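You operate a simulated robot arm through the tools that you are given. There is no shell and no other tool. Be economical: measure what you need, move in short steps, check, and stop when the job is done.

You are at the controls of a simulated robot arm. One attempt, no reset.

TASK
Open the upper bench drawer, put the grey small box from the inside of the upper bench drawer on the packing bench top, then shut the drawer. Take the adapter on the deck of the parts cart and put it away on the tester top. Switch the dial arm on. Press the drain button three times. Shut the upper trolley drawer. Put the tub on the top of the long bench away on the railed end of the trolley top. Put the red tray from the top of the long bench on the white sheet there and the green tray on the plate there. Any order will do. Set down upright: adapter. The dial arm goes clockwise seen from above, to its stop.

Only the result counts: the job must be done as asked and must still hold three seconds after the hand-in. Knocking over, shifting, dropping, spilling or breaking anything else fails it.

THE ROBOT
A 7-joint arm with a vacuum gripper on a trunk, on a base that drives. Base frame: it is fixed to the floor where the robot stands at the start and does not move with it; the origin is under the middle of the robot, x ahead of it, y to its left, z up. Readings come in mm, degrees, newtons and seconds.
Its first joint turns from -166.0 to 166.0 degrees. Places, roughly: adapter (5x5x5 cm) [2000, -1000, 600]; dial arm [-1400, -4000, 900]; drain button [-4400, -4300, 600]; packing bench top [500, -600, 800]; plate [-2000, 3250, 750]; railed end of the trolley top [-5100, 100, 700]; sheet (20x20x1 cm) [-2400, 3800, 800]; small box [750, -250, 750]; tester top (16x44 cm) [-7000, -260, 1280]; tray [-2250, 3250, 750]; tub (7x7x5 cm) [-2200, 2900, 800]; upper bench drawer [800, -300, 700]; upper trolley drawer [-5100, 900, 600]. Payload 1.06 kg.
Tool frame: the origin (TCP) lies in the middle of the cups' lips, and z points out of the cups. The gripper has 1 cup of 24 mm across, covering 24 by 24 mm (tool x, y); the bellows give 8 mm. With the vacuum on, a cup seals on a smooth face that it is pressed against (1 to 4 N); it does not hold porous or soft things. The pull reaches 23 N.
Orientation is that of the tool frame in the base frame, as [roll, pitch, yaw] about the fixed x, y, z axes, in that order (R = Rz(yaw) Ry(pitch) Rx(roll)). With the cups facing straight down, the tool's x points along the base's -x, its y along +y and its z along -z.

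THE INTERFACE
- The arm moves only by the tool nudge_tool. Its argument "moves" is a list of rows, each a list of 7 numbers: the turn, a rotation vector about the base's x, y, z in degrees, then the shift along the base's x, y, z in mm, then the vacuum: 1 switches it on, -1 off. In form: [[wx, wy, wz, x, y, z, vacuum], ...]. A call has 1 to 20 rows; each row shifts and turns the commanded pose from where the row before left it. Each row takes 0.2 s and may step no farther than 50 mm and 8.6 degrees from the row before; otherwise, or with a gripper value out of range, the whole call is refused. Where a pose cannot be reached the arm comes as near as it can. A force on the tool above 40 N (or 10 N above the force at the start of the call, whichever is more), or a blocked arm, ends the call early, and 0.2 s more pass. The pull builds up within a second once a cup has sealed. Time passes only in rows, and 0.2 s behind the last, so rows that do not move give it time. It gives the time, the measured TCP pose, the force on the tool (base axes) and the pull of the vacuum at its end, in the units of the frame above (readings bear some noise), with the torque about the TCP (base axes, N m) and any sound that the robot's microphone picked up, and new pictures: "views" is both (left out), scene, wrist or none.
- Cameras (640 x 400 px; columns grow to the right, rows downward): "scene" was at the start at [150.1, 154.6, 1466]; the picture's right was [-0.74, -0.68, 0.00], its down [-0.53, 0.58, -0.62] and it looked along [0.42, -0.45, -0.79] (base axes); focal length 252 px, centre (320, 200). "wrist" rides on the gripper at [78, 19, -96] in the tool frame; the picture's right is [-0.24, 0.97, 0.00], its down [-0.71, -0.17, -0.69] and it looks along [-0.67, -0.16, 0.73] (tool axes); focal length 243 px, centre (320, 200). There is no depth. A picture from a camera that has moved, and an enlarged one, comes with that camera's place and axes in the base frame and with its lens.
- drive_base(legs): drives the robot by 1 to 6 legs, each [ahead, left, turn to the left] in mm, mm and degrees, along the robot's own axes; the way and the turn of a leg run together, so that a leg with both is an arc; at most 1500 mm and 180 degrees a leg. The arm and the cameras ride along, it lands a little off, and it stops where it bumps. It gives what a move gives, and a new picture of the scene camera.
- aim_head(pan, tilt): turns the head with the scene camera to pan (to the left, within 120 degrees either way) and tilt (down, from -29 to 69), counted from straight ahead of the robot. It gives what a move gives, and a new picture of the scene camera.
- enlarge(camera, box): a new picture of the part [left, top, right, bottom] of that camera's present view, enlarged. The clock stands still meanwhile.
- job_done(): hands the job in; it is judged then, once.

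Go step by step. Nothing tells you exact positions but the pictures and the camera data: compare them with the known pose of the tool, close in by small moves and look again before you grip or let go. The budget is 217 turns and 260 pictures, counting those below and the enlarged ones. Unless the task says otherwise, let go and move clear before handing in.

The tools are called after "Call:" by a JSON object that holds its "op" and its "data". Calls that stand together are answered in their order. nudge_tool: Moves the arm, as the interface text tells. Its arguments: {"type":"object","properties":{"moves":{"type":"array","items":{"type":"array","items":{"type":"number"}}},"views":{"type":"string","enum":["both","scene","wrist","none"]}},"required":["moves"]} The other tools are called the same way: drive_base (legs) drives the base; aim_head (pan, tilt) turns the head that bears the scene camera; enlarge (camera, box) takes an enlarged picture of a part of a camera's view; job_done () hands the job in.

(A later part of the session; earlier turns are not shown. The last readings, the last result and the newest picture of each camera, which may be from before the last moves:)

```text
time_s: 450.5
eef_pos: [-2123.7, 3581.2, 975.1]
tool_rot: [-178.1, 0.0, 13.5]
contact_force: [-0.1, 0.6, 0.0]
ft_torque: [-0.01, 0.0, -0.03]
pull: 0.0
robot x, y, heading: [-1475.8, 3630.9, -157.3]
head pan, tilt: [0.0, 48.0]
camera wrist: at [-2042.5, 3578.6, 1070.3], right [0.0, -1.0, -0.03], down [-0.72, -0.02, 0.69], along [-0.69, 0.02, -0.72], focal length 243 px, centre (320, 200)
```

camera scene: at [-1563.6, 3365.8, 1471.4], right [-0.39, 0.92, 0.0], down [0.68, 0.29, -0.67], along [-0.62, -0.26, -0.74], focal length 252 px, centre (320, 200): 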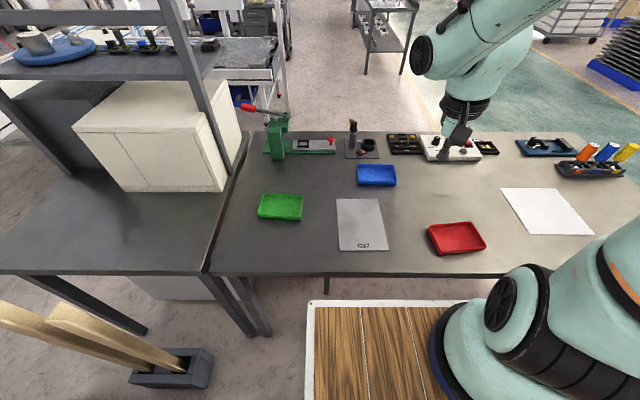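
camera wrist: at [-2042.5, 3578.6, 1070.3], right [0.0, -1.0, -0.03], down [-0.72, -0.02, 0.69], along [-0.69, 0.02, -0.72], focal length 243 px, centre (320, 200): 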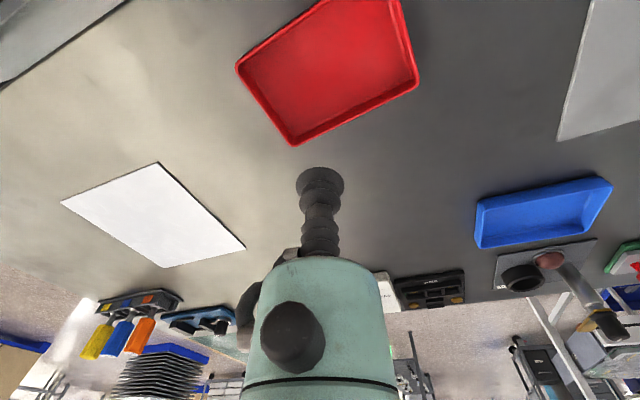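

Call:
{"op": "nudge_tool", "data": {"moves": [[0, 0, 0, 6, -1, -40, -1], [0, 0, 0, 6, 0, -40, -1], [0, 0, 0, 0, 0, -30, 1], [0, 0, 0, 0, 0, -10, 1]], "views": "wrist"}}

```text
time_s: 451.5
eef_pos: [-2112.9, 3580.2, 855.6]
tool_rot: [-178.1, 0.1, 13.4]
contact_force: [-0.4, -0.2, 1.4]
ft_torque: [-0.03, 0.01, -0.03]
pull: 0.0
robot x, y, heading: [-1477.1, 3630.8, -157.2]
head pan, tilt: [0.0, 48.0]
camera wrist: at [-2030.2, 3577.7, 951.1], right [0.0, -1.0, -0.03], down [-0.72, -0.02, 0.69], along [-0.69, 0.03, -0.72], focal length 243 px, centre (320, 200)
```

wrist: 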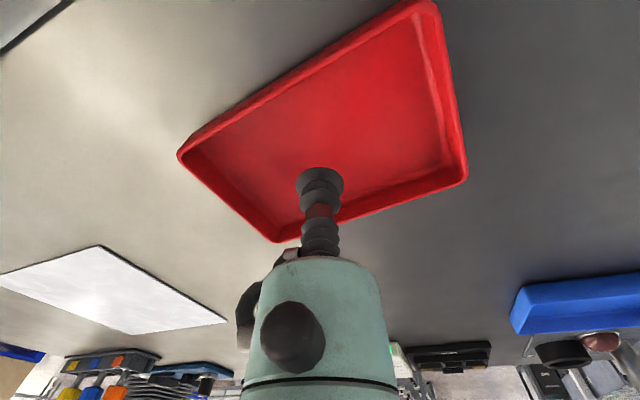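

Call:
{"op": "nudge_tool", "data": {"moves": [[0, 0, 0, 14, 0, -10, 1], [0, 0, 0, 0, 0, -10, 1], [0, 0, 0, 0, 0, -6, 1], [0, 0, 0, 0, 0, -5, 1], [0, 0, 0, 0, 0, 0, 1]], "views": "wrist"}}

```text
time_s: 452.7
eef_pos: [-2096.9, 3580.0, 826.3]
tool_rot: [-178.2, 0.0, 13.4]
contact_force: [0.0, 1.0, -0.2]
ft_torque: [-0.02, -0.04, -0.01]
pull: 23.1
robot x, y, heading: [-1479.6, 3628.6, -157.5]
head pan, tilt: [0.0, 48.0]
camera wrist: at [-2015.5, 3578.1, 920.7], right [0.0, -1.0, -0.03], down [-0.72, -0.02, 0.69], along [-0.69, 0.03, -0.72], focal length 243 px, centre (320, 200)
```

wrist: 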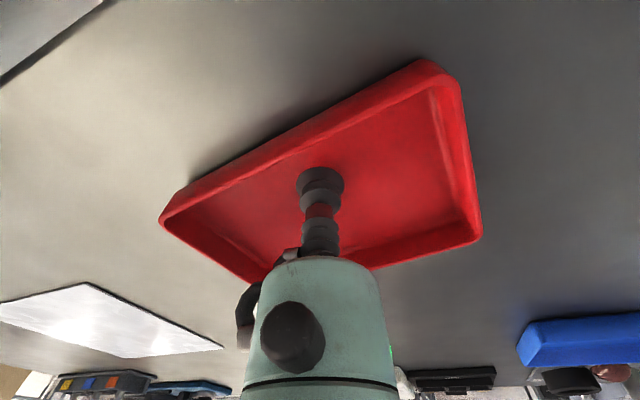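

Sealed. Lift and carry over the white sheet.

Call:
{"op": "nudge_tool", "data": {"moves": [[0, 0, 0, 0, 0, 10, 1], [0, 0, 0, 0, 0, 30, 1], [0, 0, 0, 0, 0, 40, 1], [0, 0, 0, 0, 0, 40, 1], [0, 0, -2, -31, 34, 0, 1], [0, 0, -2, -31, 34, 0, 1], [0, 0, -2, -31, 34, 0, 1], [0, 0, -2, -31, 34, 0, 1], [0, 0, -2, -31, 34, 0, 1], [0, 0, -2, -31, 34, 0, 1], [0, 0, -2, -31, 34, 0, 1], [0, 0, -2, -31, 34, 0, 1]], "views": "both"}}

```text
time_s: 455.3
eef_pos: [-2346.9, 3850.9, 948.4]
tool_rot: [-178.1, 0.1, -2.5]
contact_force: [0.6, -0.8, -0.9]
ft_torque: [0.0, -0.03, -0.02]
pull: 22.7
robot x, y, heading: [-1481.7, 3633.7, -157.2]
head pan, tilt: [0.0, 48.0]
camera scene: at [-1563.2, 3365.6, 1471.3], right [-0.39, 0.92, 0.0], down [0.69, 0.29, -0.67], along [-0.62, -0.26, -0.74], focal length 252 px, centre (320, 200)
camera wrist: at [-2268.3, 3825.9, 1042.8], right [-0.28, -0.96, -0.03], down [-0.7, 0.18, 0.69], along [-0.66, 0.21, -0.72], focal length 243 px, centre (320, 200)
```

scene: 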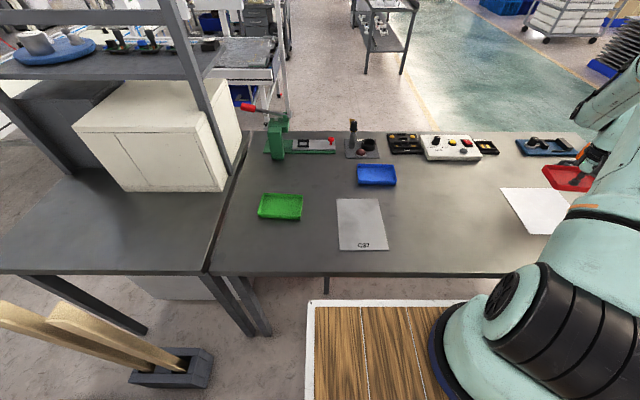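
wrist: 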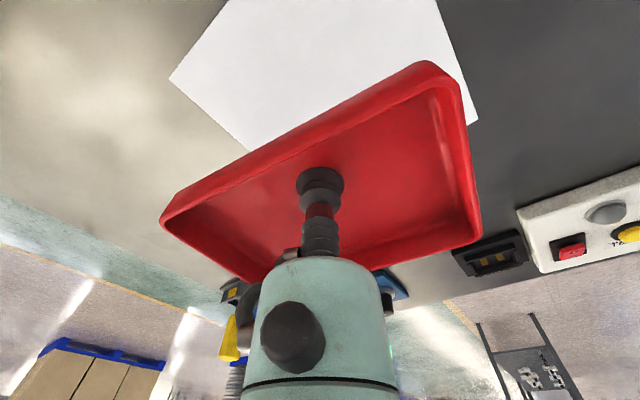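

The cup is right over the sheet's centre. Lower.

Call:
{"op": "nudge_tool", "data": {"moves": [[0, 0, 0, 0, 0, -45, 1], [0, 0, 0, 0, 0, -40, 1], [0, 0, 0, 0, 0, -15, 1], [0, 0, 0, 0, 0, -6, 1], [0, 0, 0, 0, 0, 0, 1]], "views": "wrist"}}

```text
time_s: 456.5
eef_pos: [-2345.1, 3853.8, 839.5]
tool_rot: [-178.0, 0.1, -2.6]
contact_force: [-0.5, 0.3, 0.0]
ft_torque: [0.02, -0.03, -0.02]
pull: 22.9
robot x, y, heading: [-1479.9, 3628.6, -157.0]
head pan, tilt: [0.0, 48.0]
camera wrist: at [-2266.8, 3828.7, 935.0], right [-0.28, -0.96, -0.03], down [-0.7, 0.18, 0.69], along [-0.66, 0.21, -0.72], focal length 243 px, centre (320, 200)
```

wrist: 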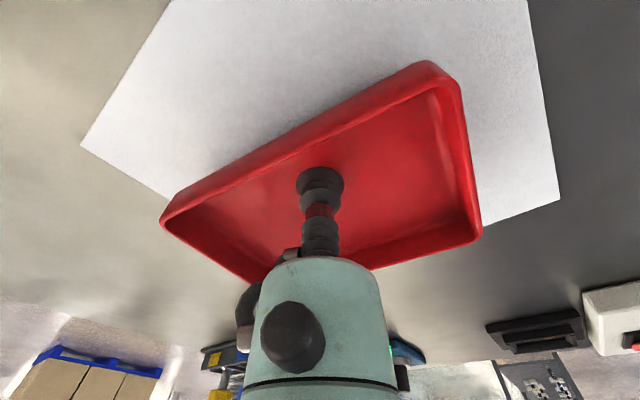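

Call:
{"op": "nudge_tool", "data": {"moves": [[0, 0, 0, 2, 0, -5, 1], [0, 0, 0, 0, 0, -5, 1], [0, 0, 0, 0, 0, 0, 1]], "views": "none"}}

```text
time_s: 457.3
eef_pos: [-2342.7, 3852.7, 830.2]
tool_rot: [-178.0, 0.0, -2.6]
contact_force: [-0.6, -0.5, -1.3]
ft_torque: [0.01, -0.05, 0.02]
pull: 22.7
robot x, y, heading: [-1475.4, 3628.6, -157.2]
head pan, tilt: [0.0, 48.0]
```

Call:
{"op": "nudge_tool", "data": {"moves": [[0, 0, 0, 0, 0, -4, 1], [0, 0, 0, 0, 0, -4, 1], [0, 0, 0, 0, 0, 0, 1]], "views": "none"}}

```text
time_s: 458.1
eef_pos: [-2342.9, 3852.7, 824.0]
tool_rot: [-178.0, 0.1, -2.7]
contact_force: [1.1, 1.8, 15.6]
ft_torque: [-0.19, -0.01, 0.01]
pull: 23.1
robot x, y, heading: [-1478.9, 3631.1, -157.2]
head pan, tilt: [0.0, 48.0]
```

Call:
{"op": "nudge_tool", "data": {"moves": [[0, 0, 0, 0, 0, 2, -1], [0, 0, 0, 0, 0, 0, -1], [0, 0, 0, 0, 0, 0, -1], [0, 0, 0, 0, 0, 5, -1], [0, 0, 0, 0, 0, 20, -1], [0, 0, 0, 0, 0, 40, -1], [0, 0, 0, 0, 0, 40, -1], [0, 0, 0, 0, 0, 40, -1], [0, 0, 2, 20, -40, 0, -1], [0, 0, 2, 20, -40, 0, -1], [0, 0, 2, 20, -40, 0, -1], [0, 0, 2, 20, -40, 0, -1], [0, 0, 2, 20, -40, 0, -1], [0, 0, 2, 20, -40, 0, -1], [0, 0, 2, 20, -40, 0, -1], [0, 0, 2, 20, -40, 0, -1]], "views": "scene"}}

Call:
{"op": "enlarge", "data": {"camera": "scene", "box": [420, 130, 640, 290]}}

```text
time_s: 461.5
eef_pos: [-2183.7, 3534.6, 969.8]
tool_rot: [-178.1, 0.0, 13.3]
contact_force: [-0.2, 0.2, -1.0]
ft_torque: [0.0, -0.01, 0.03]
pull: 0.1
robot x, y, heading: [-1479.3, 3625.4, -157.4]
head pan, tilt: [0.0, 48.0]
camera scene: at [-1564.0, 3366.4, 1471.4], right [-0.39, 0.92, 0.0], down [0.69, 0.29, -0.67], along [-0.62, -0.26, -0.74], focal length 252 px, centre (320, 200)
```

scene: 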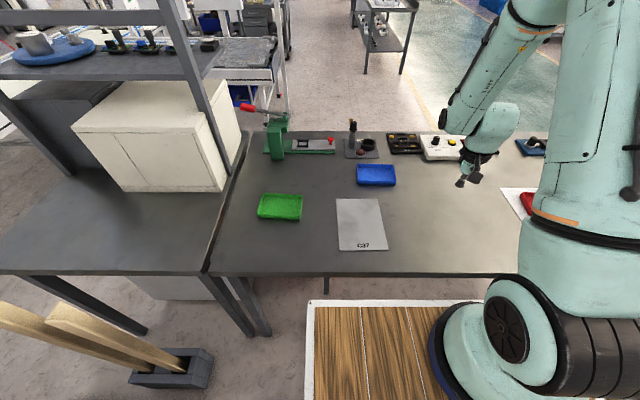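

```text
2.50 times, centred on (530, 210) of scene
camera zoom: at [-1564.0, 3366.4, 1471.4], right [-0.39, 0.92, 0.0], down [0.69, 0.29, -0.67], along [-0.62, -0.26, -0.74], focal length 629 px, centre (-205, 175)
```

zoom: 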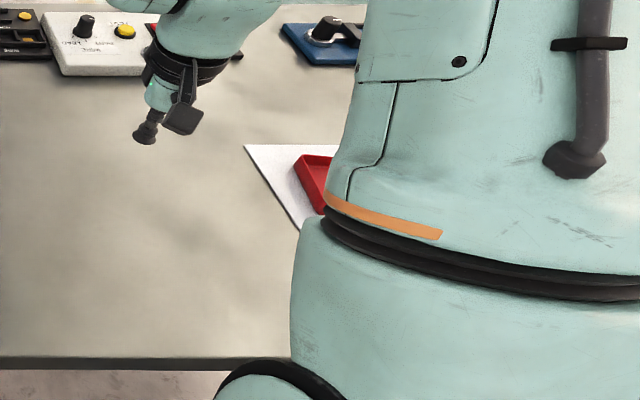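

Call:
{"op": "nudge_tool", "data": {"moves": [[0, 0, 3.6, 15.8, -46, 0, -1], [0, 0, 3.6, 15.8, -46, 0, -1], [0, 0, 3.6, 15.8, -46, 0, -1], [0, 0, 3.6, 15.8, -46, 0, -1], [0, 0, 3.6, 15.8, -46, 0, -1], [0, 0, 3.6, 15.8, -46, 0, -1], [0, 0, 3.6, 15.8, -46, 0, -1], [0, 0, 3.6, 15.8, -46, 0, -1], [0, 0, 3.6, 15.8, -46, 0, -1], [0, 0, 3.6, 15.8, -46, 0, -1], [0, 0, 3.6, 15.8, -46, 0, -1]], "views": "both"}}

```text
time_s: 463.9
eef_pos: [-2010.8, 3027.9, 969.1]
tool_rot: [-178.1, 0.1, 53.0]
contact_force: [0.3, 0.1, 0.1]
ft_torque: [-0.02, -0.01, 0.01]
pull: 0.0
robot x, y, heading: [-1479.7, 3629.5, -157.1]
head pan, tilt: [0.0, 48.0]
camera scene: at [-1563.8, 3366.3, 1471.4], right [-0.39, 0.92, 0.0], down [0.69, 0.29, -0.67], along [-0.62, -0.26, -0.74], focal length 252 px, centre (320, 200)
camera wrist: at [-1945.9, 3078.5, 1063.8], right [0.63, -0.77, -0.03], down [-0.54, -0.48, 0.69], along [-0.55, -0.42, -0.72], focal length 243 px, centre (320, 200)
```

scene: 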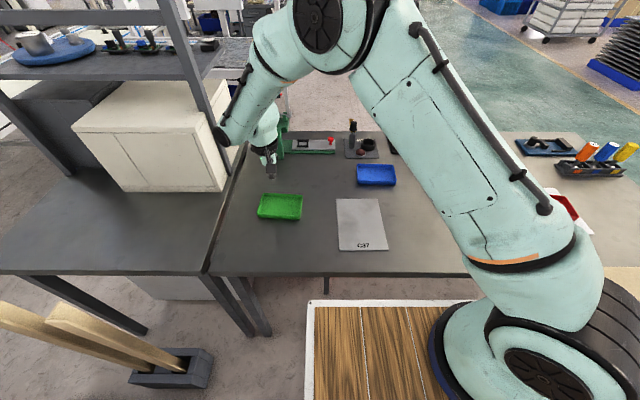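
wrist: 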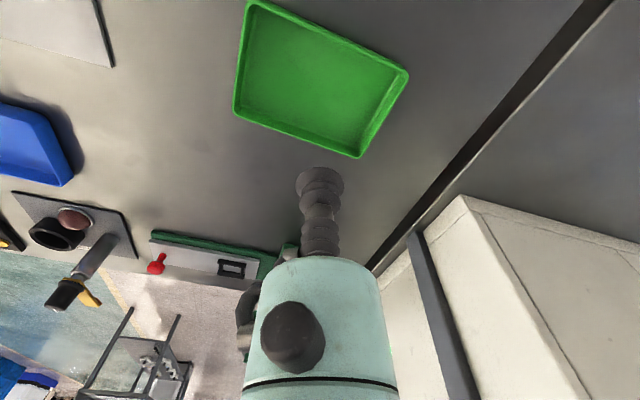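

Call:
{"op": "nudge_tool", "data": {"moves": [[0, 0, 0, -4, 4, -40, -1], [0, 0, 0, -3, 4, -40, -1], [0, 0, 0, 0, 0, -34, 1]], "views": "wrist"}}

```text
time_s: 464.7
eef_pos: [-2016.6, 3036.0, 854.3]
tool_rot: [-178.2, 0.0, 53.0]
contact_force: [0.2, 0.1, -0.2]
ft_torque: [-0.02, 0.01, 0.0]
pull: 0.0
robot x, y, heading: [-1479.8, 3630.4, -157.5]
head pan, tilt: [0.0, 48.0]
camera wrist: at [-1952.2, 3085.8, 949.1], right [0.63, -0.77, -0.03], down [-0.54, -0.48, 0.69], along [-0.55, -0.42, -0.72], focal length 243 px, centre (320, 200)
```

wrist: 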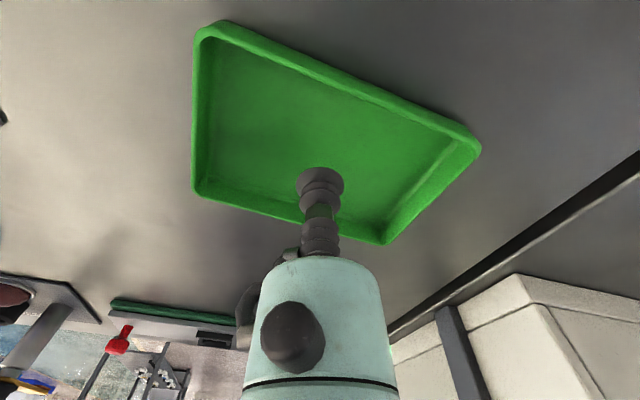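

Call:
{"op": "nudge_tool", "data": {"moves": [[0, 0, 0, 0, 0, -14, 1], [0, 0, 0, 0, 0, -8, 1], [0, 0, 0, 0, 0, -5, 1], [0, 0, 0, 0, 0, -3, 1], [0, 0, 0, 0, 0, 0, 1]], "views": "wrist"}}

```text
time_s: 465.9
eef_pos: [-2017.4, 3034.0, 824.9]
tool_rot: [-178.1, 0.1, 53.2]
contact_force: [-0.4, -0.5, 0.7]
ft_torque: [-0.09, -0.04, -0.02]
pull: 22.8
robot x, y, heading: [-1479.6, 3627.7, -157.6]
head pan, tilt: [0.0, 48.0]
camera wrist: at [-1952.4, 3084.9, 919.4], right [0.64, -0.77, -0.03], down [-0.54, -0.48, 0.69], along [-0.55, -0.42, -0.72], focal length 243 px, centre (320, 200)
```

wrist: 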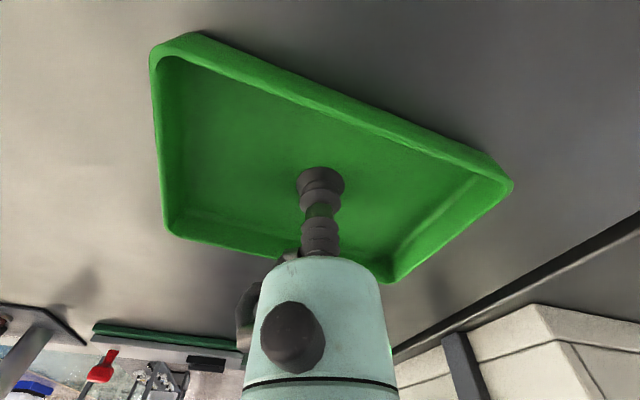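

Call:
{"op": "nudge_tool", "data": {"moves": [[0, 0, 0, 0, 0, 10, 1], [0, 0, 0, 0, 0, 30, 1], [0, 0, 0, 0, 0, 40, 1], [0, 0, 0, 0, 0, 40, 1], [0, 0, 0, -4.7, 44.7, 0, 1], [0, 0, 0, -4.7, 44.7, 0, 1], [0, 0, 0, -4.7, 44.7, 0, 1], [0, 0, 0, -4.7, 44.7, 0, 1], [0, 0, 0, -4.7, 44.7, 0, 1], [0, 0, 0, -4.7, 44.7, 0, 1]], "views": "both"}}

```text
time_s: 468.1
eef_pos: [-2043.6, 3304.7, 945.1]
tool_rot: [-178.1, 0.0, 53.1]
contact_force: [0.6, -1.5, 0.0]
ft_torque: [0.01, -0.02, -0.02]
pull: 22.9
robot x, y, heading: [-1475.2, 3632.3, -157.2]
head pan, tilt: [0.0, 48.0]
camera scene: at [-1563.3, 3365.4, 1471.3], right [-0.39, 0.92, 0.0], down [0.69, 0.29, -0.67], along [-0.62, -0.26, -0.74], focal length 252 px, centre (320, 200)
camera wrist: at [-1979.5, 3354.9, 1039.5], right [0.64, -0.77, -0.03], down [-0.54, -0.48, 0.69], along [-0.55, -0.42, -0.72], focal length 243 px, centre (320, 200)
```

scene: 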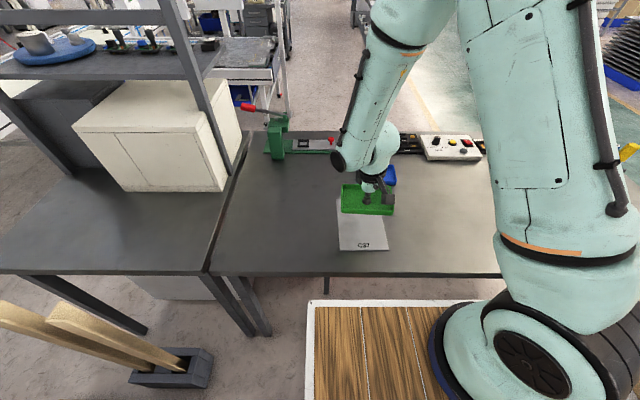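
wrist: 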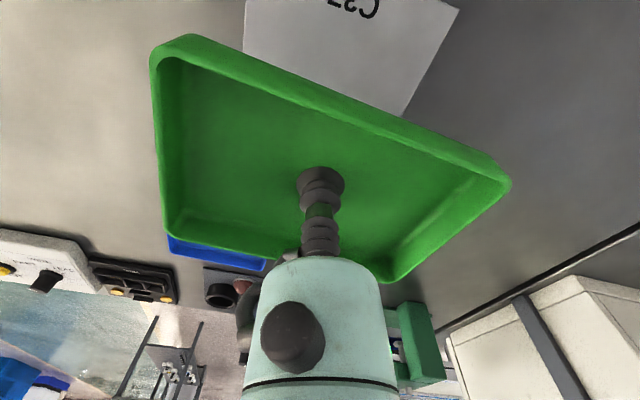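

Call:
{"op": "nudge_tool", "data": {"moves": [[0, 0, 0, -13, 1, -40, 1], [0, 0, 0, 0, 0, -40, 1], [0, 0, 0, 0, 0, -20, 1], [0, 0, 0, 0, 0, 0, 1]], "views": "both"}}

Call:
{"op": "enlarge", "data": {"camera": "scene", "box": [300, 160, 440, 265]}}

```text
time_s: 469.1
eef_pos: [-2059.7, 3305.6, 844.9]
tool_rot: [-178.0, 0.0, 52.9]
contact_force: [-0.5, -1.0, -0.3]
ft_torque: [-0.02, -0.01, 0.02]
pull: 22.8
robot x, y, heading: [-1481.0, 3625.4, -157.3]
head pan, tilt: [0.0, 48.0]
camera scene: at [-1563.6, 3365.9, 1471.4], right [-0.39, 0.92, 0.0], down [0.69, 0.29, -0.67], along [-0.62, -0.26, -0.74], focal length 252 px, centre (320, 200)
camera wrist: at [-1993.9, 3355.5, 939.0], right [0.63, -0.77, -0.03], down [-0.54, -0.48, 0.69], along [-0.55, -0.42, -0.72], focal length 243 px, centre (320, 200)
```

scene: 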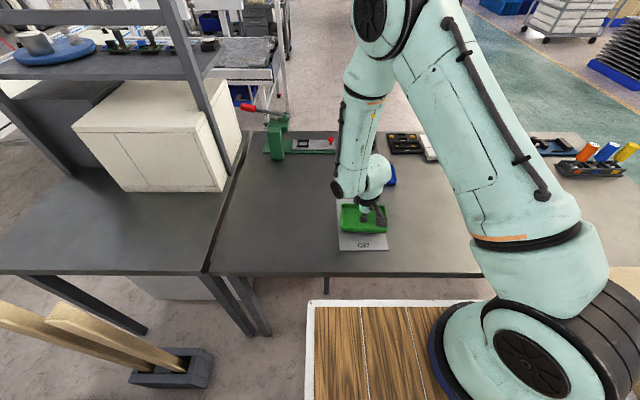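
wrist: 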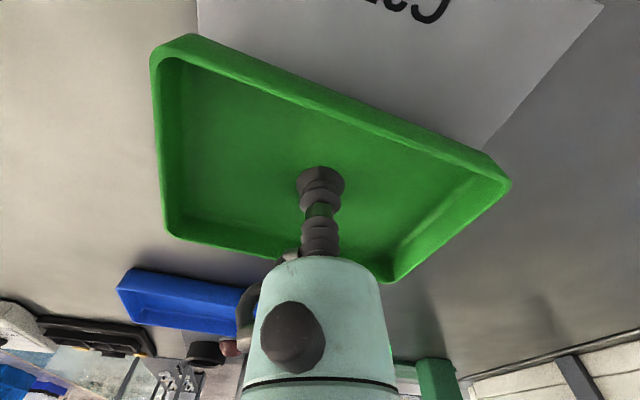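

```text
3.81 times, centred on (370, 212) of scene
camera zoom: at [-1563.6, 3365.9, 1471.4], right [-0.39, 0.92, 0.0], down [0.69, 0.29, -0.67], along [-0.62, -0.26, -0.74], focal length 959 px, centre (130, 152)
```

zoom: 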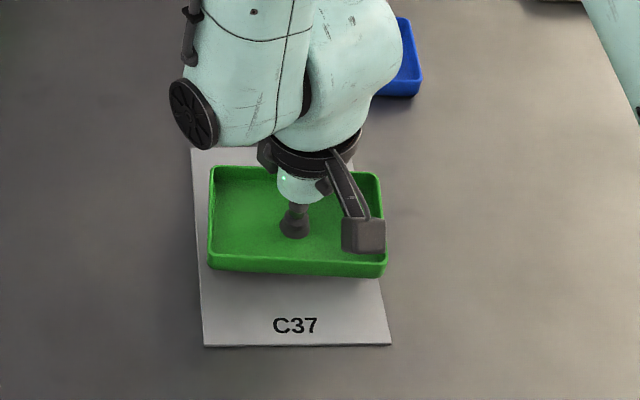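

Call:
{"op": "nudge_tool", "data": {"moves": [[0, 0, 0, 2, -6, -5, 1], [0, 0, 0, 0, 0, -5, 1], [0, 0, 0, 0, 0, -4, 1], [0, 0, 0, 0, 0, 0, 1]], "views": "none"}}

```text
time_s: 470.1
eef_pos: [-2055.7, 3298.7, 831.3]
tool_rot: [-178.1, 0.0, 53.1]
contact_force: [0.4, 0.4, -0.7]
ft_torque: [-0.03, -0.01, 0.02]
pull: 23.4
robot x, y, heading: [-1479.1, 3629.2, -157.4]
head pan, tilt: [0.0, 48.0]
```

Call:
{"op": "nudge_tool", "data": {"moves": [[0, 0, 0, 0, 0, -4, 1], [0, 0, 0, 0, 0, -3, 1], [0, 0, 0, 0, 0, 0, 1]], "views": "none"}}

Call:
{"op": "enlarge", "data": {"camera": "scene", "box": [300, 160, 440, 265]}}

```text
time_s: 470.9
eef_pos: [-2056.1, 3297.1, 823.1]
tool_rot: [-178.1, 0.1, 52.9]
contact_force: [-6.7, 4.0, 11.7]
ft_torque: [-0.06, -0.13, -0.02]
pull: 22.6
robot x, y, heading: [-1478.4, 3630.0, -157.4]
head pan, tilt: [0.0, 48.0]
```

```text
3.81 times, centred on (370, 212) of scene
camera zoom: at [-1563.5, 3366.2, 1471.4], right [-0.39, 0.92, 0.0], down [0.69, 0.29, -0.67], along [-0.62, -0.26, -0.74], focal length 959 px, centre (130, 152)
```

zoom: 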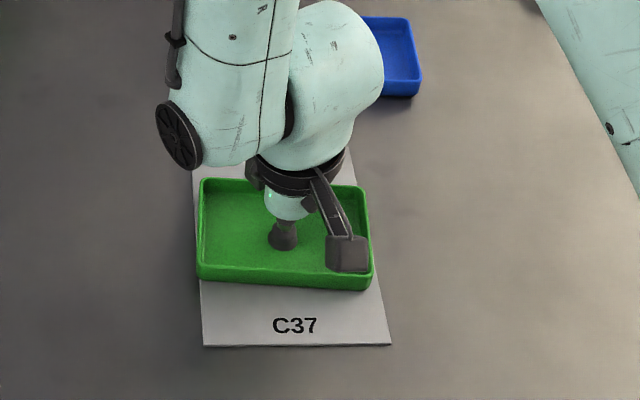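

The green tray sits on the plate. Release, lift, and check both trays.

Call:
{"op": "nudge_tool", "data": {"moves": [[0, 0, 0, 0, 0, 2, -1], [0, 0, 0, 0, 0, 0, -1], [0, 0, 0, 0, 0, 0, -1], [0, 0, 0, 0, 0, 5, -1], [0, 0, 0, 0, 0, 20, -1], [0, 0, 0, 0, 0, 45, -1], [0, 0, 0, 0, 0, 45, -1], [0, 0, 0, 0, 0, 45, -1], [0, 0, 0, 0, 0, 45, -1], [0, 0, 0, 0, 0, 45, -1], [0, 0, 0, 0, 0, 45, -1], [0, 0, 0, 0, 0, 40, -1], [0, 0, -6, -5, 20, 0, -1], [0, 0, -6, -5, 20, 0, -1], [0, 0, -6, -5, 20, 0, -1], [0, 0, -6, -5, 20, 0, -1], [0, 0, -6, -5, 20, 0, -1]], "views": "both"}}

```text
time_s: 474.5
eef_pos: [-2081.2, 3397.1, 1162.0]
tool_rot: [-178.2, 0.0, 23.0]
contact_force: [0.0, 0.0, 0.1]
ft_torque: [0.0, -0.02, 0.02]
pull: 0.1
robot x, y, heading: [-1478.6, 3629.5, -157.2]
head pan, tilt: [0.0, 48.0]
camera scene: at [-1563.5, 3365.7, 1471.3], right [-0.39, 0.92, 0.0], down [0.69, 0.29, -0.67], along [-0.62, -0.26, -0.74], focal length 252 px, centre (320, 200)
camera wrist: at [-2000.0, 3409.5, 1256.2], right [0.16, -0.99, -0.03], down [-0.71, -0.14, 0.69], along [-0.69, -0.09, -0.72], focal length 243 px, centre (320, 200)
```

scene: 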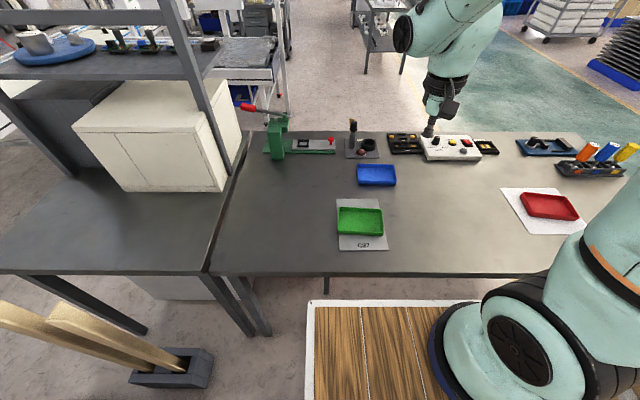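
wrist: 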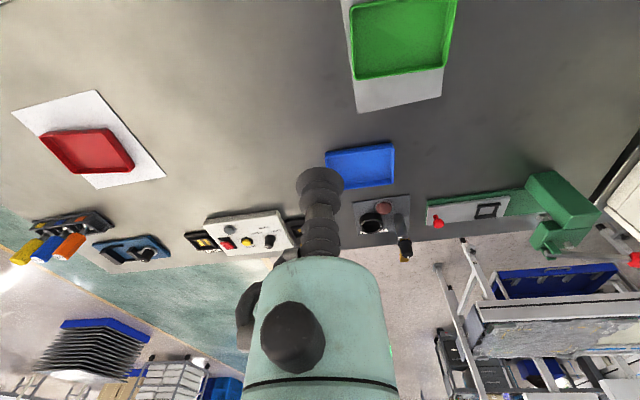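

Both trays are right. Now on to the dial and drain in the south; driving back around via the east and the start aisle.

Call:
{"op": "drive_base", "data": {"legs": [[-1500, 0, 0], [-1450, 0, 0], [0, 1500, 0], [0, 1500, 0], [0, 600, 0]]}}

```text
time_s: 505.6
eef_pos: [1958.8, 1221.8, 1161.9]
tool_rot: [-178.2, 0.0, 22.7]
contact_force: [0.7, 0.1, 0.4]
ft_torque: [0.01, 0.02, -0.01]
pull: 0.1
robot x, y, heading: [2558.4, 1448.3, -157.6]
head pan, tilt: [0.0, 48.0]
camera scene: at [2474.7, 1187.3, 1471.4], right [-0.38, 0.92, 0.0], down [0.69, 0.28, -0.67], along [-0.62, -0.26, -0.74], focal length 252 px, centre (320, 200)
```

scene: 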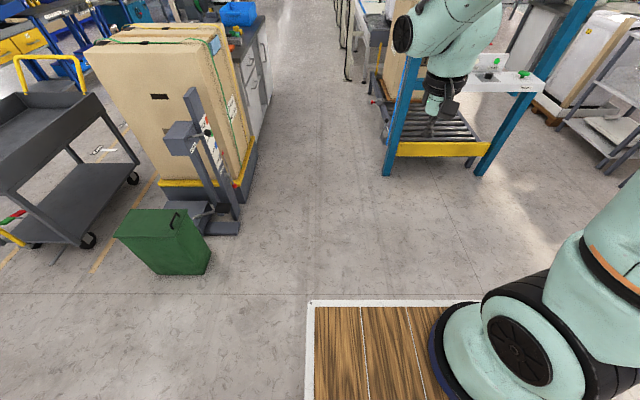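

Call:
{"op": "drive_base", "data": {"legs": [[0, 210, 0], [1500, 0, 0.1], [1500, 0, 0], [700, 0, 0]]}}

Call:
{"op": "aim_head", "data": {"pan": 40, "tilt": 15}}

```text
time_s: 524.8
eef_pos: [-1375.4, -428.4, 1161.8]
tool_rot: [-178.2, -0.1, 24.0]
contact_force: [-0.1, -0.8, -0.4]
ft_torque: [-0.02, 0.0, 0.0]
pull: 0.1
robot x, y, heading: [-773.9, -186.6, -156.6]
head pan, tilt: [0.0, 48.0]
camera scene: at [-858.3, -450.7, 1471.4], right [-0.4, 0.92, 0.0], down [0.68, 0.3, -0.67], along [-0.61, -0.27, -0.74], focal length 252 px, centre (320, 200)
```

scene: 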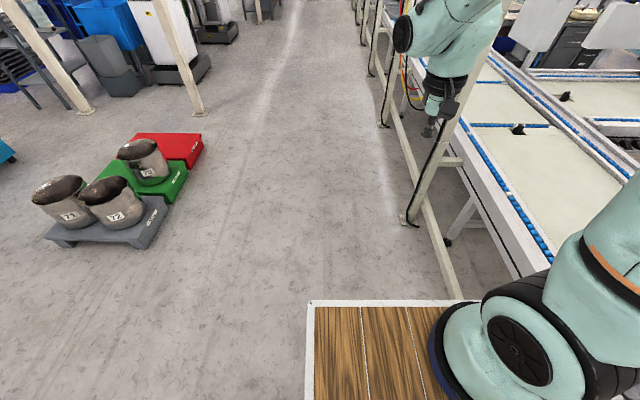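

```text
time_s: 525.9
eef_pos: [-1375.0, -428.0, 1162.5]
tool_rot: [-178.2, -0.1, 24.0]
contact_force: [0.5, -0.6, 0.8]
ft_torque: [0.01, -0.02, 0.03]
pull: 0.0
robot x, y, heading: [-777.3, -185.1, -156.2]
head pan, tilt: [40.0, 15.0]
camera scene: at [-827.5, -502.6, 1522.3], right [-0.9, 0.44, 0.0], down [0.12, 0.23, -0.97], along [-0.43, -0.87, -0.26], focal length 252 px, centre (320, 200)
```

scene: 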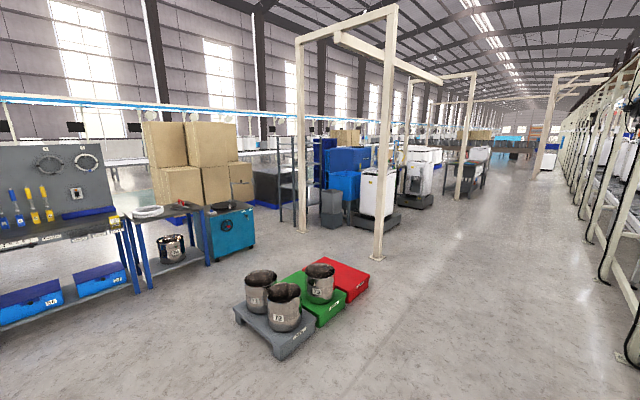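

Call:
{"op": "enlarge", "data": {"camera": "scene", "box": [110, 120, 330, 280]}}

Call:
{"op": "enlarge", "data": {"camera": "scene", "box": [310, 120, 510, 260]}}

```text
2.50 times, centred on (220, 200) of scene
camera zoom: at [-827.5, -502.6, 1522.3], right [-0.9, 0.44, 0.0], down [0.12, 0.23, -0.97], along [-0.43, -0.87, -0.26], focal length 629 px, centre (570, 200)
```

zoom: 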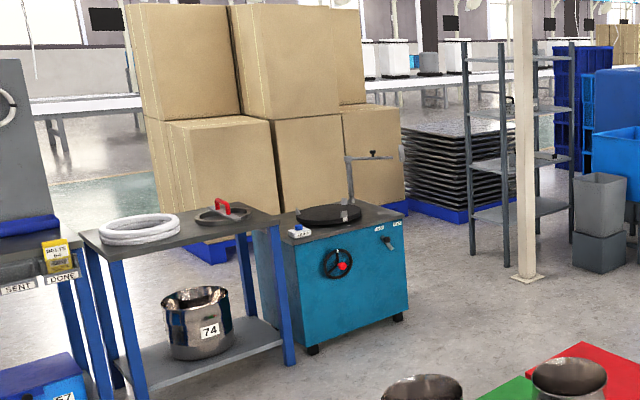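

```text
2.86 times, centred on (410, 190) of scene
camera zoom: at [-827.5, -502.6, 1522.3], right [-0.9, 0.44, 0.0], down [0.12, 0.23, -0.97], along [-0.43, -0.87, -0.26], focal length 719 px, centre (63, 229)
```

zoom: 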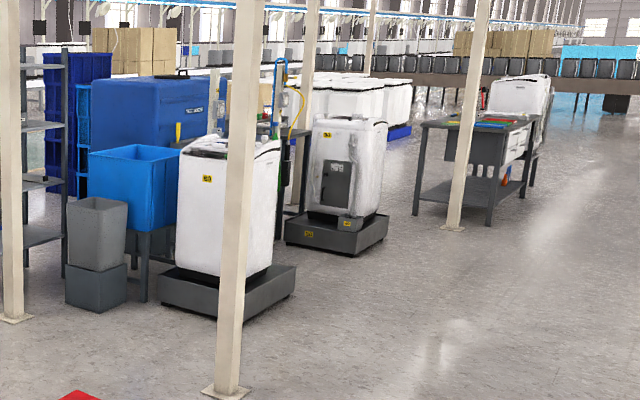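

The teal cabinet carries a turntable with an arm; that is the dial arm station. I'll drive to it and park with the cabinet on my right.

Call:
{"op": "drive_base", "data": {"legs": [[320, 0, 0], [0, 0, 90], [0, 0, 88.7], [0, -1500, 0], [0, -1050, 0], [-1400, 0, 0]]}}

Call:
{"op": "aim_head", "data": {"pan": -105, "tilt": 35}}

```text
time_s: 554.2
eef_pos: [-774.7, -2980.3, 1160.9]
tool_rot: [-178.1, -0.1, -156.1]
contact_force: [0.6, 0.0, -1.1]
ft_torque: [-0.02, 0.0, 0.0]
pull: 0.1
robot x, y, heading: [-1372.0, -3224.2, 23.6]
head pan, tilt: [40.0, 15.0]
camera scene: at [-1324.3, -2904.1, 1522.4], right [0.9, -0.45, 0.0], down [-0.12, -0.23, -0.97], along [0.43, 0.86, -0.26], focal length 252 px, centre (320, 200)
```

scene: 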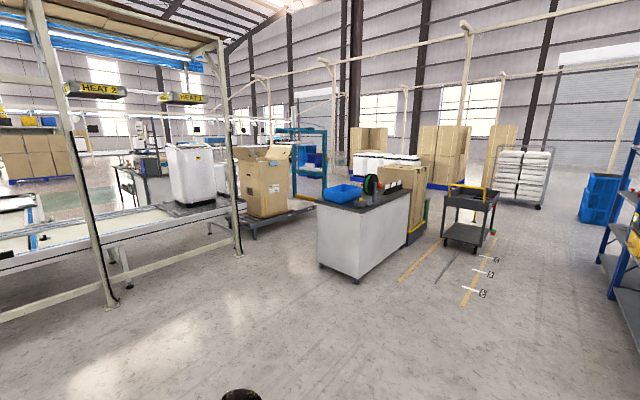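

```text
time_s: 556.5
eef_pos: [-775.3, -2981.0, 1161.6]
tool_rot: [-178.0, 0.0, -156.1]
contact_force: [-0.1, 0.2, -0.2]
ft_torque: [-0.03, 0.03, -0.01]
pull: 0.1
robot x, y, heading: [-1375.6, -3220.1, 23.6]
head pan, tilt: [-105.0, 35.0]
camera scene: at [-1352.7, -3074.8, 1490.4], right [-0.99, -0.15, 0.0], down [-0.09, 0.57, -0.82], along [0.12, -0.81, -0.57], focal length 252 px, centre (320, 200)
```

scene: 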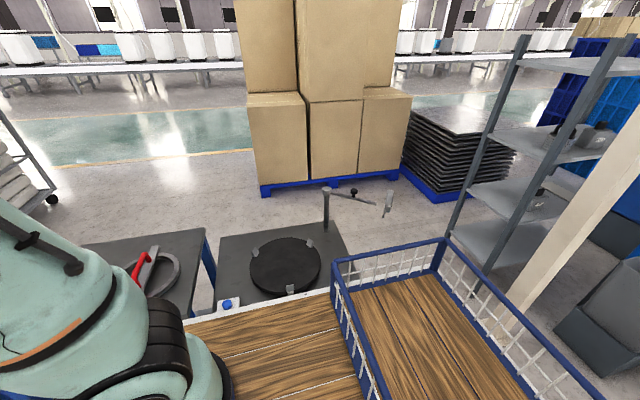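

The arm on the post is visible: pivot about (-1262, -3815), pointing west. I'll back up a little, then view it with the wrist camera.

Call:
{"op": "drive_base", "data": {"legs": [[-430, 0, -1]]}}

Call:
{"op": "nudge_tool", "data": {"moves": [[0, 0, -7, -20, -40, 0, -1], [0, 0, -7, -20, -40, 0, -1], [0, 0, -7, -20, -40, 0, -1], [0, 0, -7, -25, -38, 0, -1], [0, 0, -7, -25, -38, 0, -1], [0, 0, -7, -30, -35, 0, -1], [0, 0, -7, -30, -35, 0, -1], [0, 0, -7, -30, -35, 0, -1], [0, 0, -7, -30, -30, 0, -1], [0, 0, -7, -30, -30, 0, -1]], "views": "wrist"}}

Call:
{"op": "aim_head", "data": {"pan": -85, "tilt": 32}}

```text
time_s: 559.1
eef_pos: [-1158.6, -3155.5, 1161.7]
tool_rot: [-178.1, 0.0, -157.1]
contact_force: [-0.2, -0.7, 0.7]
ft_torque: [-0.01, 0.01, 0.04]
pull: 0.0
robot x, y, heading: [-1759.7, -3383.1, 22.8]
head pan, tilt: [-105.0, 35.0]
camera scene: at [-1737.8, -3240.5, 1490.4], right [-0.99, -0.13, 0.0], down [-0.08, 0.57, -0.82], along [0.11, -0.81, -0.57], focal length 252 px, centre (320, 200)
```

scene: 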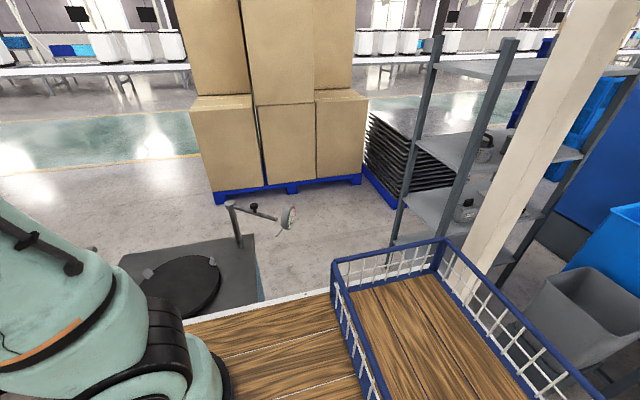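

```text
time_s: 560.8
eef_pos: [-1328.8, -3261.0, 1140.3]
tool_rot: [168.9, -6.2, -153.9]
contact_force: [0.2, -0.1, -0.4]
ft_torque: [-0.01, -0.03, 0.01]
pull: 0.1
robot x, y, heading: [-1761.3, -3381.8, 22.8]
head pan, tilt: [-105.0, 35.0]
stopped in row 8: the arm was blocked; the commanded pose is now the measured one
camera wrist: at [-1389.5, -3289.5, 1245.2], right [-0.19, 0.97, 0.16], down [0.83, 0.07, 0.56], along [0.53, 0.24, -0.81], focal length 243 px, centre (320, 200)
```

wrist: 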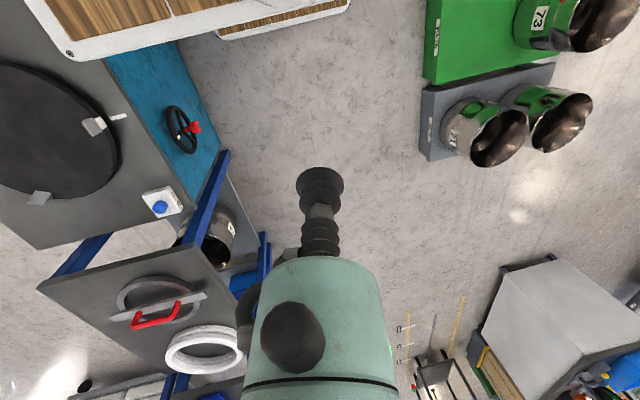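

```text
time_s: 561.6
eef_pos: [-1328.9, -3261.6, 1140.2]
tool_rot: [168.9, -6.2, -154.0]
contact_force: [-0.1, -0.5, -0.5]
ft_torque: [0.04, 0.02, -0.02]
pull: 0.1
robot x, y, heading: [-1756.8, -3386.5, 22.7]
head pan, tilt: [-85.0, 32.0]
camera scene: at [-1688.6, -3217.8, 1491.1], right [-0.73, -0.68, 0.0], down [-0.39, 0.41, -0.82], along [0.56, -0.6, -0.57], focal length 252 px, centre (320, 200)
```

scene: 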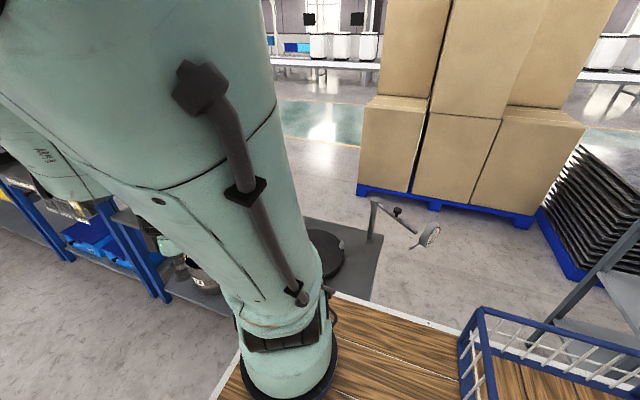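

Blocked because I cut too close to the arm's axis. Move outward first, level the tool, then swing wide around.

Call:
{"op": "nudge_tool", "data": {"moves": [[-3.6, -5.2, 0, 33, -9, 5, -1], [-3.6, -5.2, 0, 33, -9, 5, -1], [0, 0, 0, 33, -9, 5, -1], [0, 0, -8.5, 0, -43, 0, -1], [0, 0, -8.5, 0, -43, 0, -1], [0, 0, -8.5, 0, -43, 0, -1], [0, 0, -8.5, 0, -43, 0, -1], [0, 0, -8.5, 0, -43, 0, -1], [0, 0, -8.5, 0, -43, 0, -1], [0, 0, -8.5, -38, -24, 0, -1], [0, 0, -8.5, -38, -24, 0, -1], [0, 0, -8.5, -38, -24, 0, -1], [0, 0, -8.5, -38, -24, 0, -1], [0, 0, -8.5, -38, -24, 0, -1]], "views": "both"}}

```text
time_s: 564.6
eef_pos: [-1421.3, -3666.7, 1157.2]
tool_rot: [-179.6, 0.3, 111.9]
contact_force: [-0.6, -0.2, 0.4]
ft_torque: [0.0, 0.01, -0.01]
pull: 0.0
robot x, y, heading: [-1760.9, -3387.3, 23.0]
head pan, tilt: [-85.0, 32.0]
camera scene: at [-1707.5, -3232.6, 1495.0], right [-0.89, -0.46, 0.0], down [-0.25, 0.47, -0.85], along [0.39, -0.75, -0.53], focal length 252 px, centre (320, 200)
camera wrist: at [-1431.4, -3586.0, 1251.6], right [0.99, 0.14, -0.01], down [0.11, -0.72, 0.69], along [0.09, -0.68, -0.72], focal length 243 px, centre (320, 200)
```

scene: 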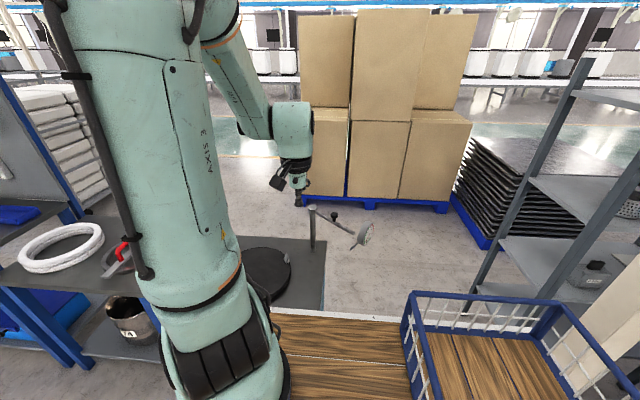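
wrist: 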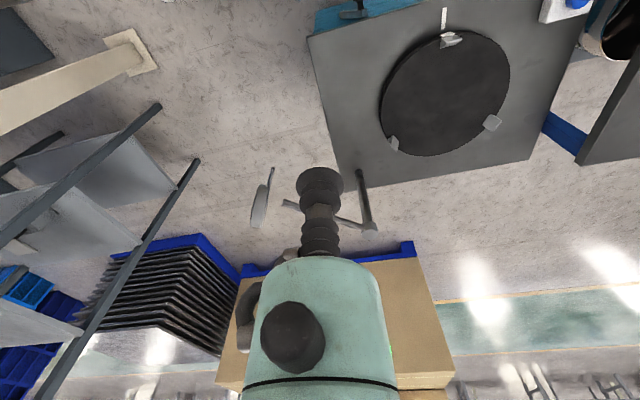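

The pivot post is at about (-1242, -4033) and the gauge end at (-1517, -3995, 857); clockwise swings it north over the table. I'll come closer.

Call:
{"op": "drive_base", "data": {"legs": [[0, -160, 0]]}}

Call:
{"op": "nudge_tool", "data": {"moves": [[0, 0, 0, -40, -20, -20, -1], [0, 0, 0, -40, -20, -20, -1], [0, 0, 0, -40, -20, -20, -1]], "views": "both"}}

Call:
{"op": "enlarge", "data": {"camera": "scene", "box": [250, 160, 430, 295]}}

```text
time_s: 566.0
eef_pos: [-1358.1, -3815.1, 1155.6]
tool_rot: [-179.7, 0.2, 111.8]
contact_force: [0.1, -0.2, 0.5]
ft_torque: [-0.01, 0.01, 0.01]
pull: 0.1
robot x, y, heading: [-1697.3, -3535.2, 22.4]
head pan, tilt: [-85.0, 32.0]
camera scene: at [-1645.4, -3381.3, 1495.0], right [-0.89, -0.46, 0.0], down [-0.25, 0.47, -0.85], along [0.39, -0.75, -0.53], focal length 252 px, centre (320, 200)
```

scene: 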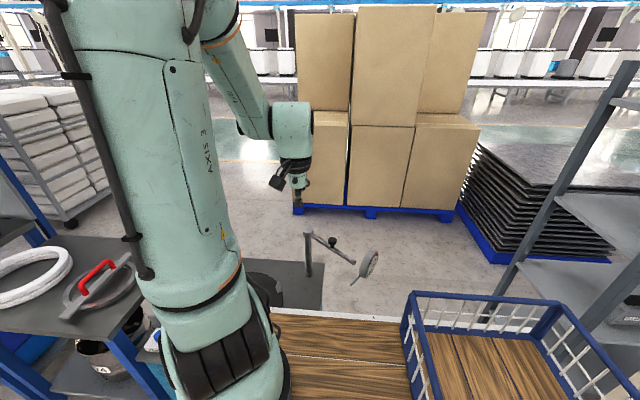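

```text
time_s: 566.9
eef_pos: [-1475.7, -3874.4, 1098.3]
tool_rot: [-179.7, 0.3, 111.9]
contact_force: [-0.4, -0.1, 0.0]
ft_torque: [0.01, 0.0, 0.04]
pull: 0.2
robot x, y, heading: [-1695.1, -3535.2, 22.8]
head pan, tilt: [-85.0, 32.0]
camera scene: at [-1645.4, -3380.7, 1495.0], right [-0.89, -0.46, 0.0], down [-0.25, 0.47, -0.85], along [0.39, -0.75, -0.53], focal length 252 px, centre (320, 200)
camera wrist: at [-1486.8, -3794.1, 1192.5], right [0.99, 0.14, 0.0], down [0.11, -0.72, 0.69], along [0.1, -0.68, -0.72], focal length 243 px, centre (320, 200)
```

scene: 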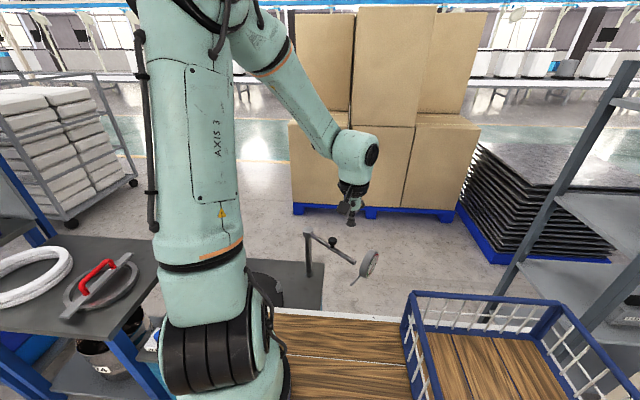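
wrist: 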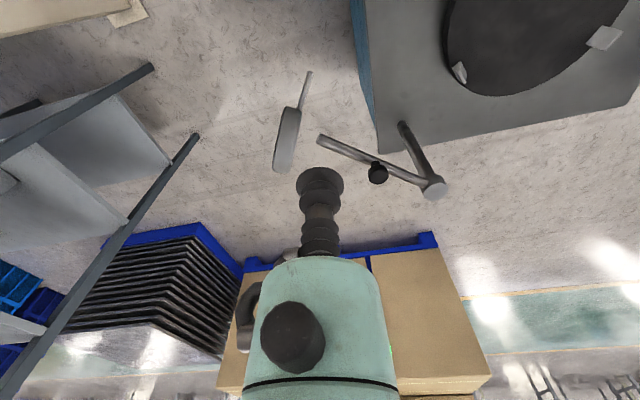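

```text
2.96 times, centred on (340, 228) of scene
camera zoom: at [-1645.4, -3380.7, 1495.0], right [-0.89, -0.46, 0.0], down [-0.25, 0.47, -0.85], along [0.39, -0.75, -0.53], focal length 746 px, centre (261, 118)
```

zoom: 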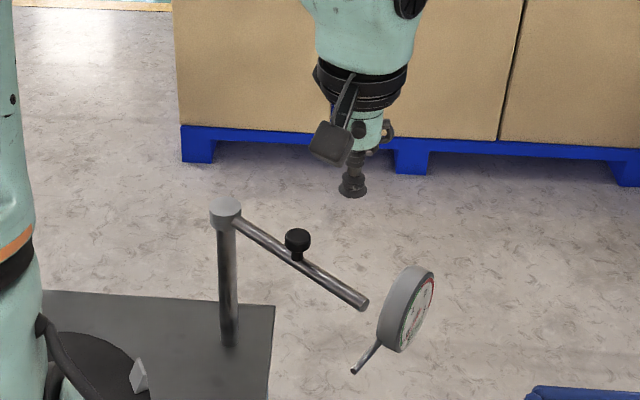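

Rod geometry: pivot (-1254, -4033), rod at z≈865 pointing 165°, gauge at (-1511, -3996, 850). I'll go behind (south of) the rod and descend.

Call:
{"op": "nudge_tool", "data": {"moves": [[0, 0, 0, 13, -40, 0, -1], [0, 0, 0, 13, -40, 0, -1], [0, 0, 0, 13, -40, 0, -1], [0, 0, 0, 13, -42, 0, -1], [0, 0, 0, 0, 0, -45, -1], [0, 0, 0, 0, 0, -45, -1], [0, 0, 0, 0, 0, -45, -1], [0, 0, 0, 0, 0, -45, -1], [0, 0, 0, 0, 0, -40, -1], [0, 0, 0, 0, 0, -36, -1]], "views": "wrist"}}

Call:
{"op": "enlarge", "data": {"camera": "scene", "box": [250, 160, 430, 295]}}

```text
time_s: 569.0
eef_pos: [-1424.6, -4037.7, 841.9]
tool_rot: [-179.7, 0.3, 111.8]
contact_force: [-0.4, -0.7, 0.4]
ft_torque: [-0.02, -0.02, 0.02]
pull: 0.0
robot x, y, heading: [-1697.0, -3531.7, 23.0]
head pan, tilt: [-85.0, 32.0]
camera wrist: at [-1436.6, -3955.6, 936.7], right [0.99, 0.14, 0.0], down [0.11, -0.72, 0.69], along [0.1, -0.68, -0.72], focal length 243 px, centre (320, 200)
```

wrist: 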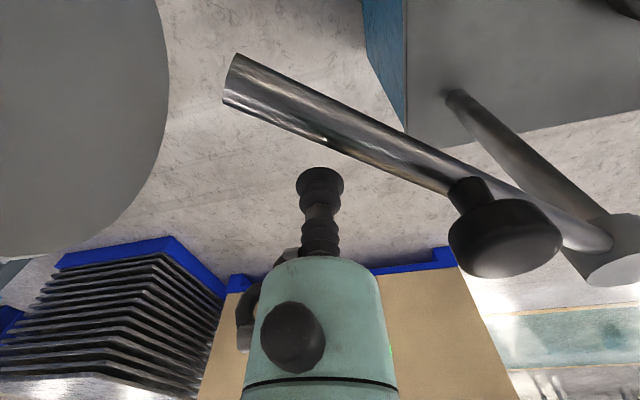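

```text
2.96 times, centred on (340, 228) of scene
camera zoom: at [-1645.6, -3381.1, 1495.0], right [-0.89, -0.46, 0.0], down [-0.25, 0.47, -0.85], along [0.39, -0.75, -0.53], focal length 746 px, centre (261, 118)
```

zoom: 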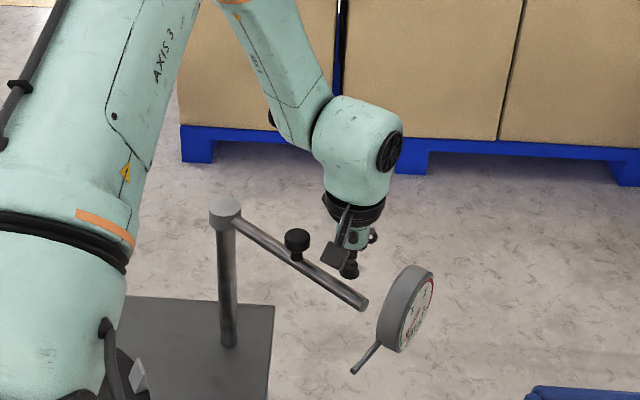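

Call:
{"op": "nudge_tool", "data": {"moves": [[0, 0, 0, 0.9, 14.8, 0, -1], [0, 0, 0, 1.5, 14.7, 0, -1], [0, 0, -5, 2.8, 14.6, 0, -1], [0, 0, -5, 4.1, 14.3, 0, -1], [0, 0, -5, 5.3, 13.8, 0, -1], [0, 0, -5, 6.5, 13.4, 0, -1]], "views": "wrist"}}

Call:
{"op": "enlarge", "data": {"camera": "scene", "box": [250, 160, 430, 295]}}

```text
time_s: 570.5
eef_pos: [-1405.2, -3951.6, 841.0]
tool_rot: [-179.8, 0.4, 91.8]
contact_force: [-0.3, 0.5, 0.2]
ft_torque: [0.0, 0.01, 0.0]
pull: 0.1
robot x, y, heading: [-1699.0, -3533.7, 22.7]
head pan, tilt: [-85.0, 32.0]
camera wrist: at [-1388.7, -3871.4, 936.2], right [0.98, -0.2, 0.0], down [-0.15, -0.71, 0.69], along [-0.14, -0.67, -0.72], focal length 243 px, centre (320, 200)
```

wrist: 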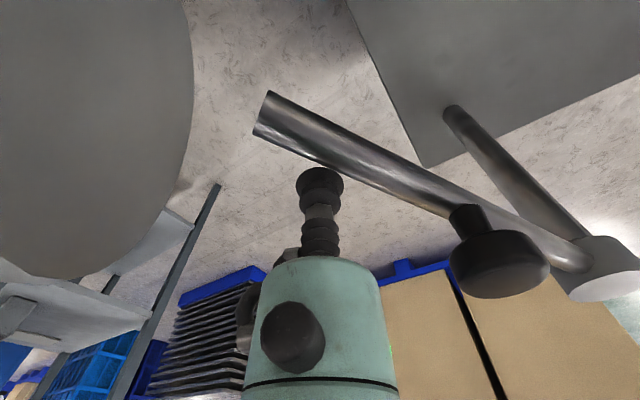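

```text
2.96 times, centred on (340, 228) of scene
camera zoom: at [-1645.5, -3381.3, 1495.1], right [-0.89, -0.46, 0.0], down [-0.25, 0.47, -0.85], along [0.39, -0.75, -0.53], focal length 746 px, centre (261, 118)
```

zoom: 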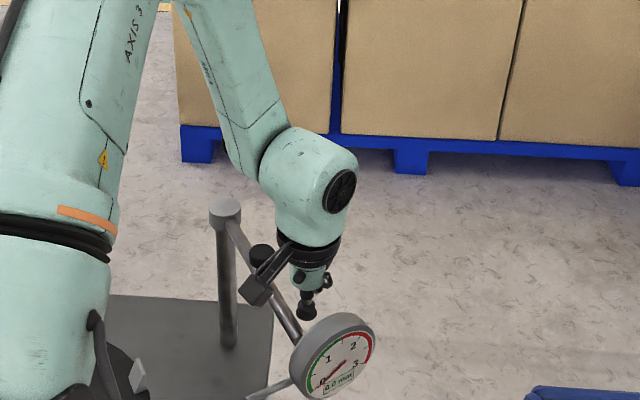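

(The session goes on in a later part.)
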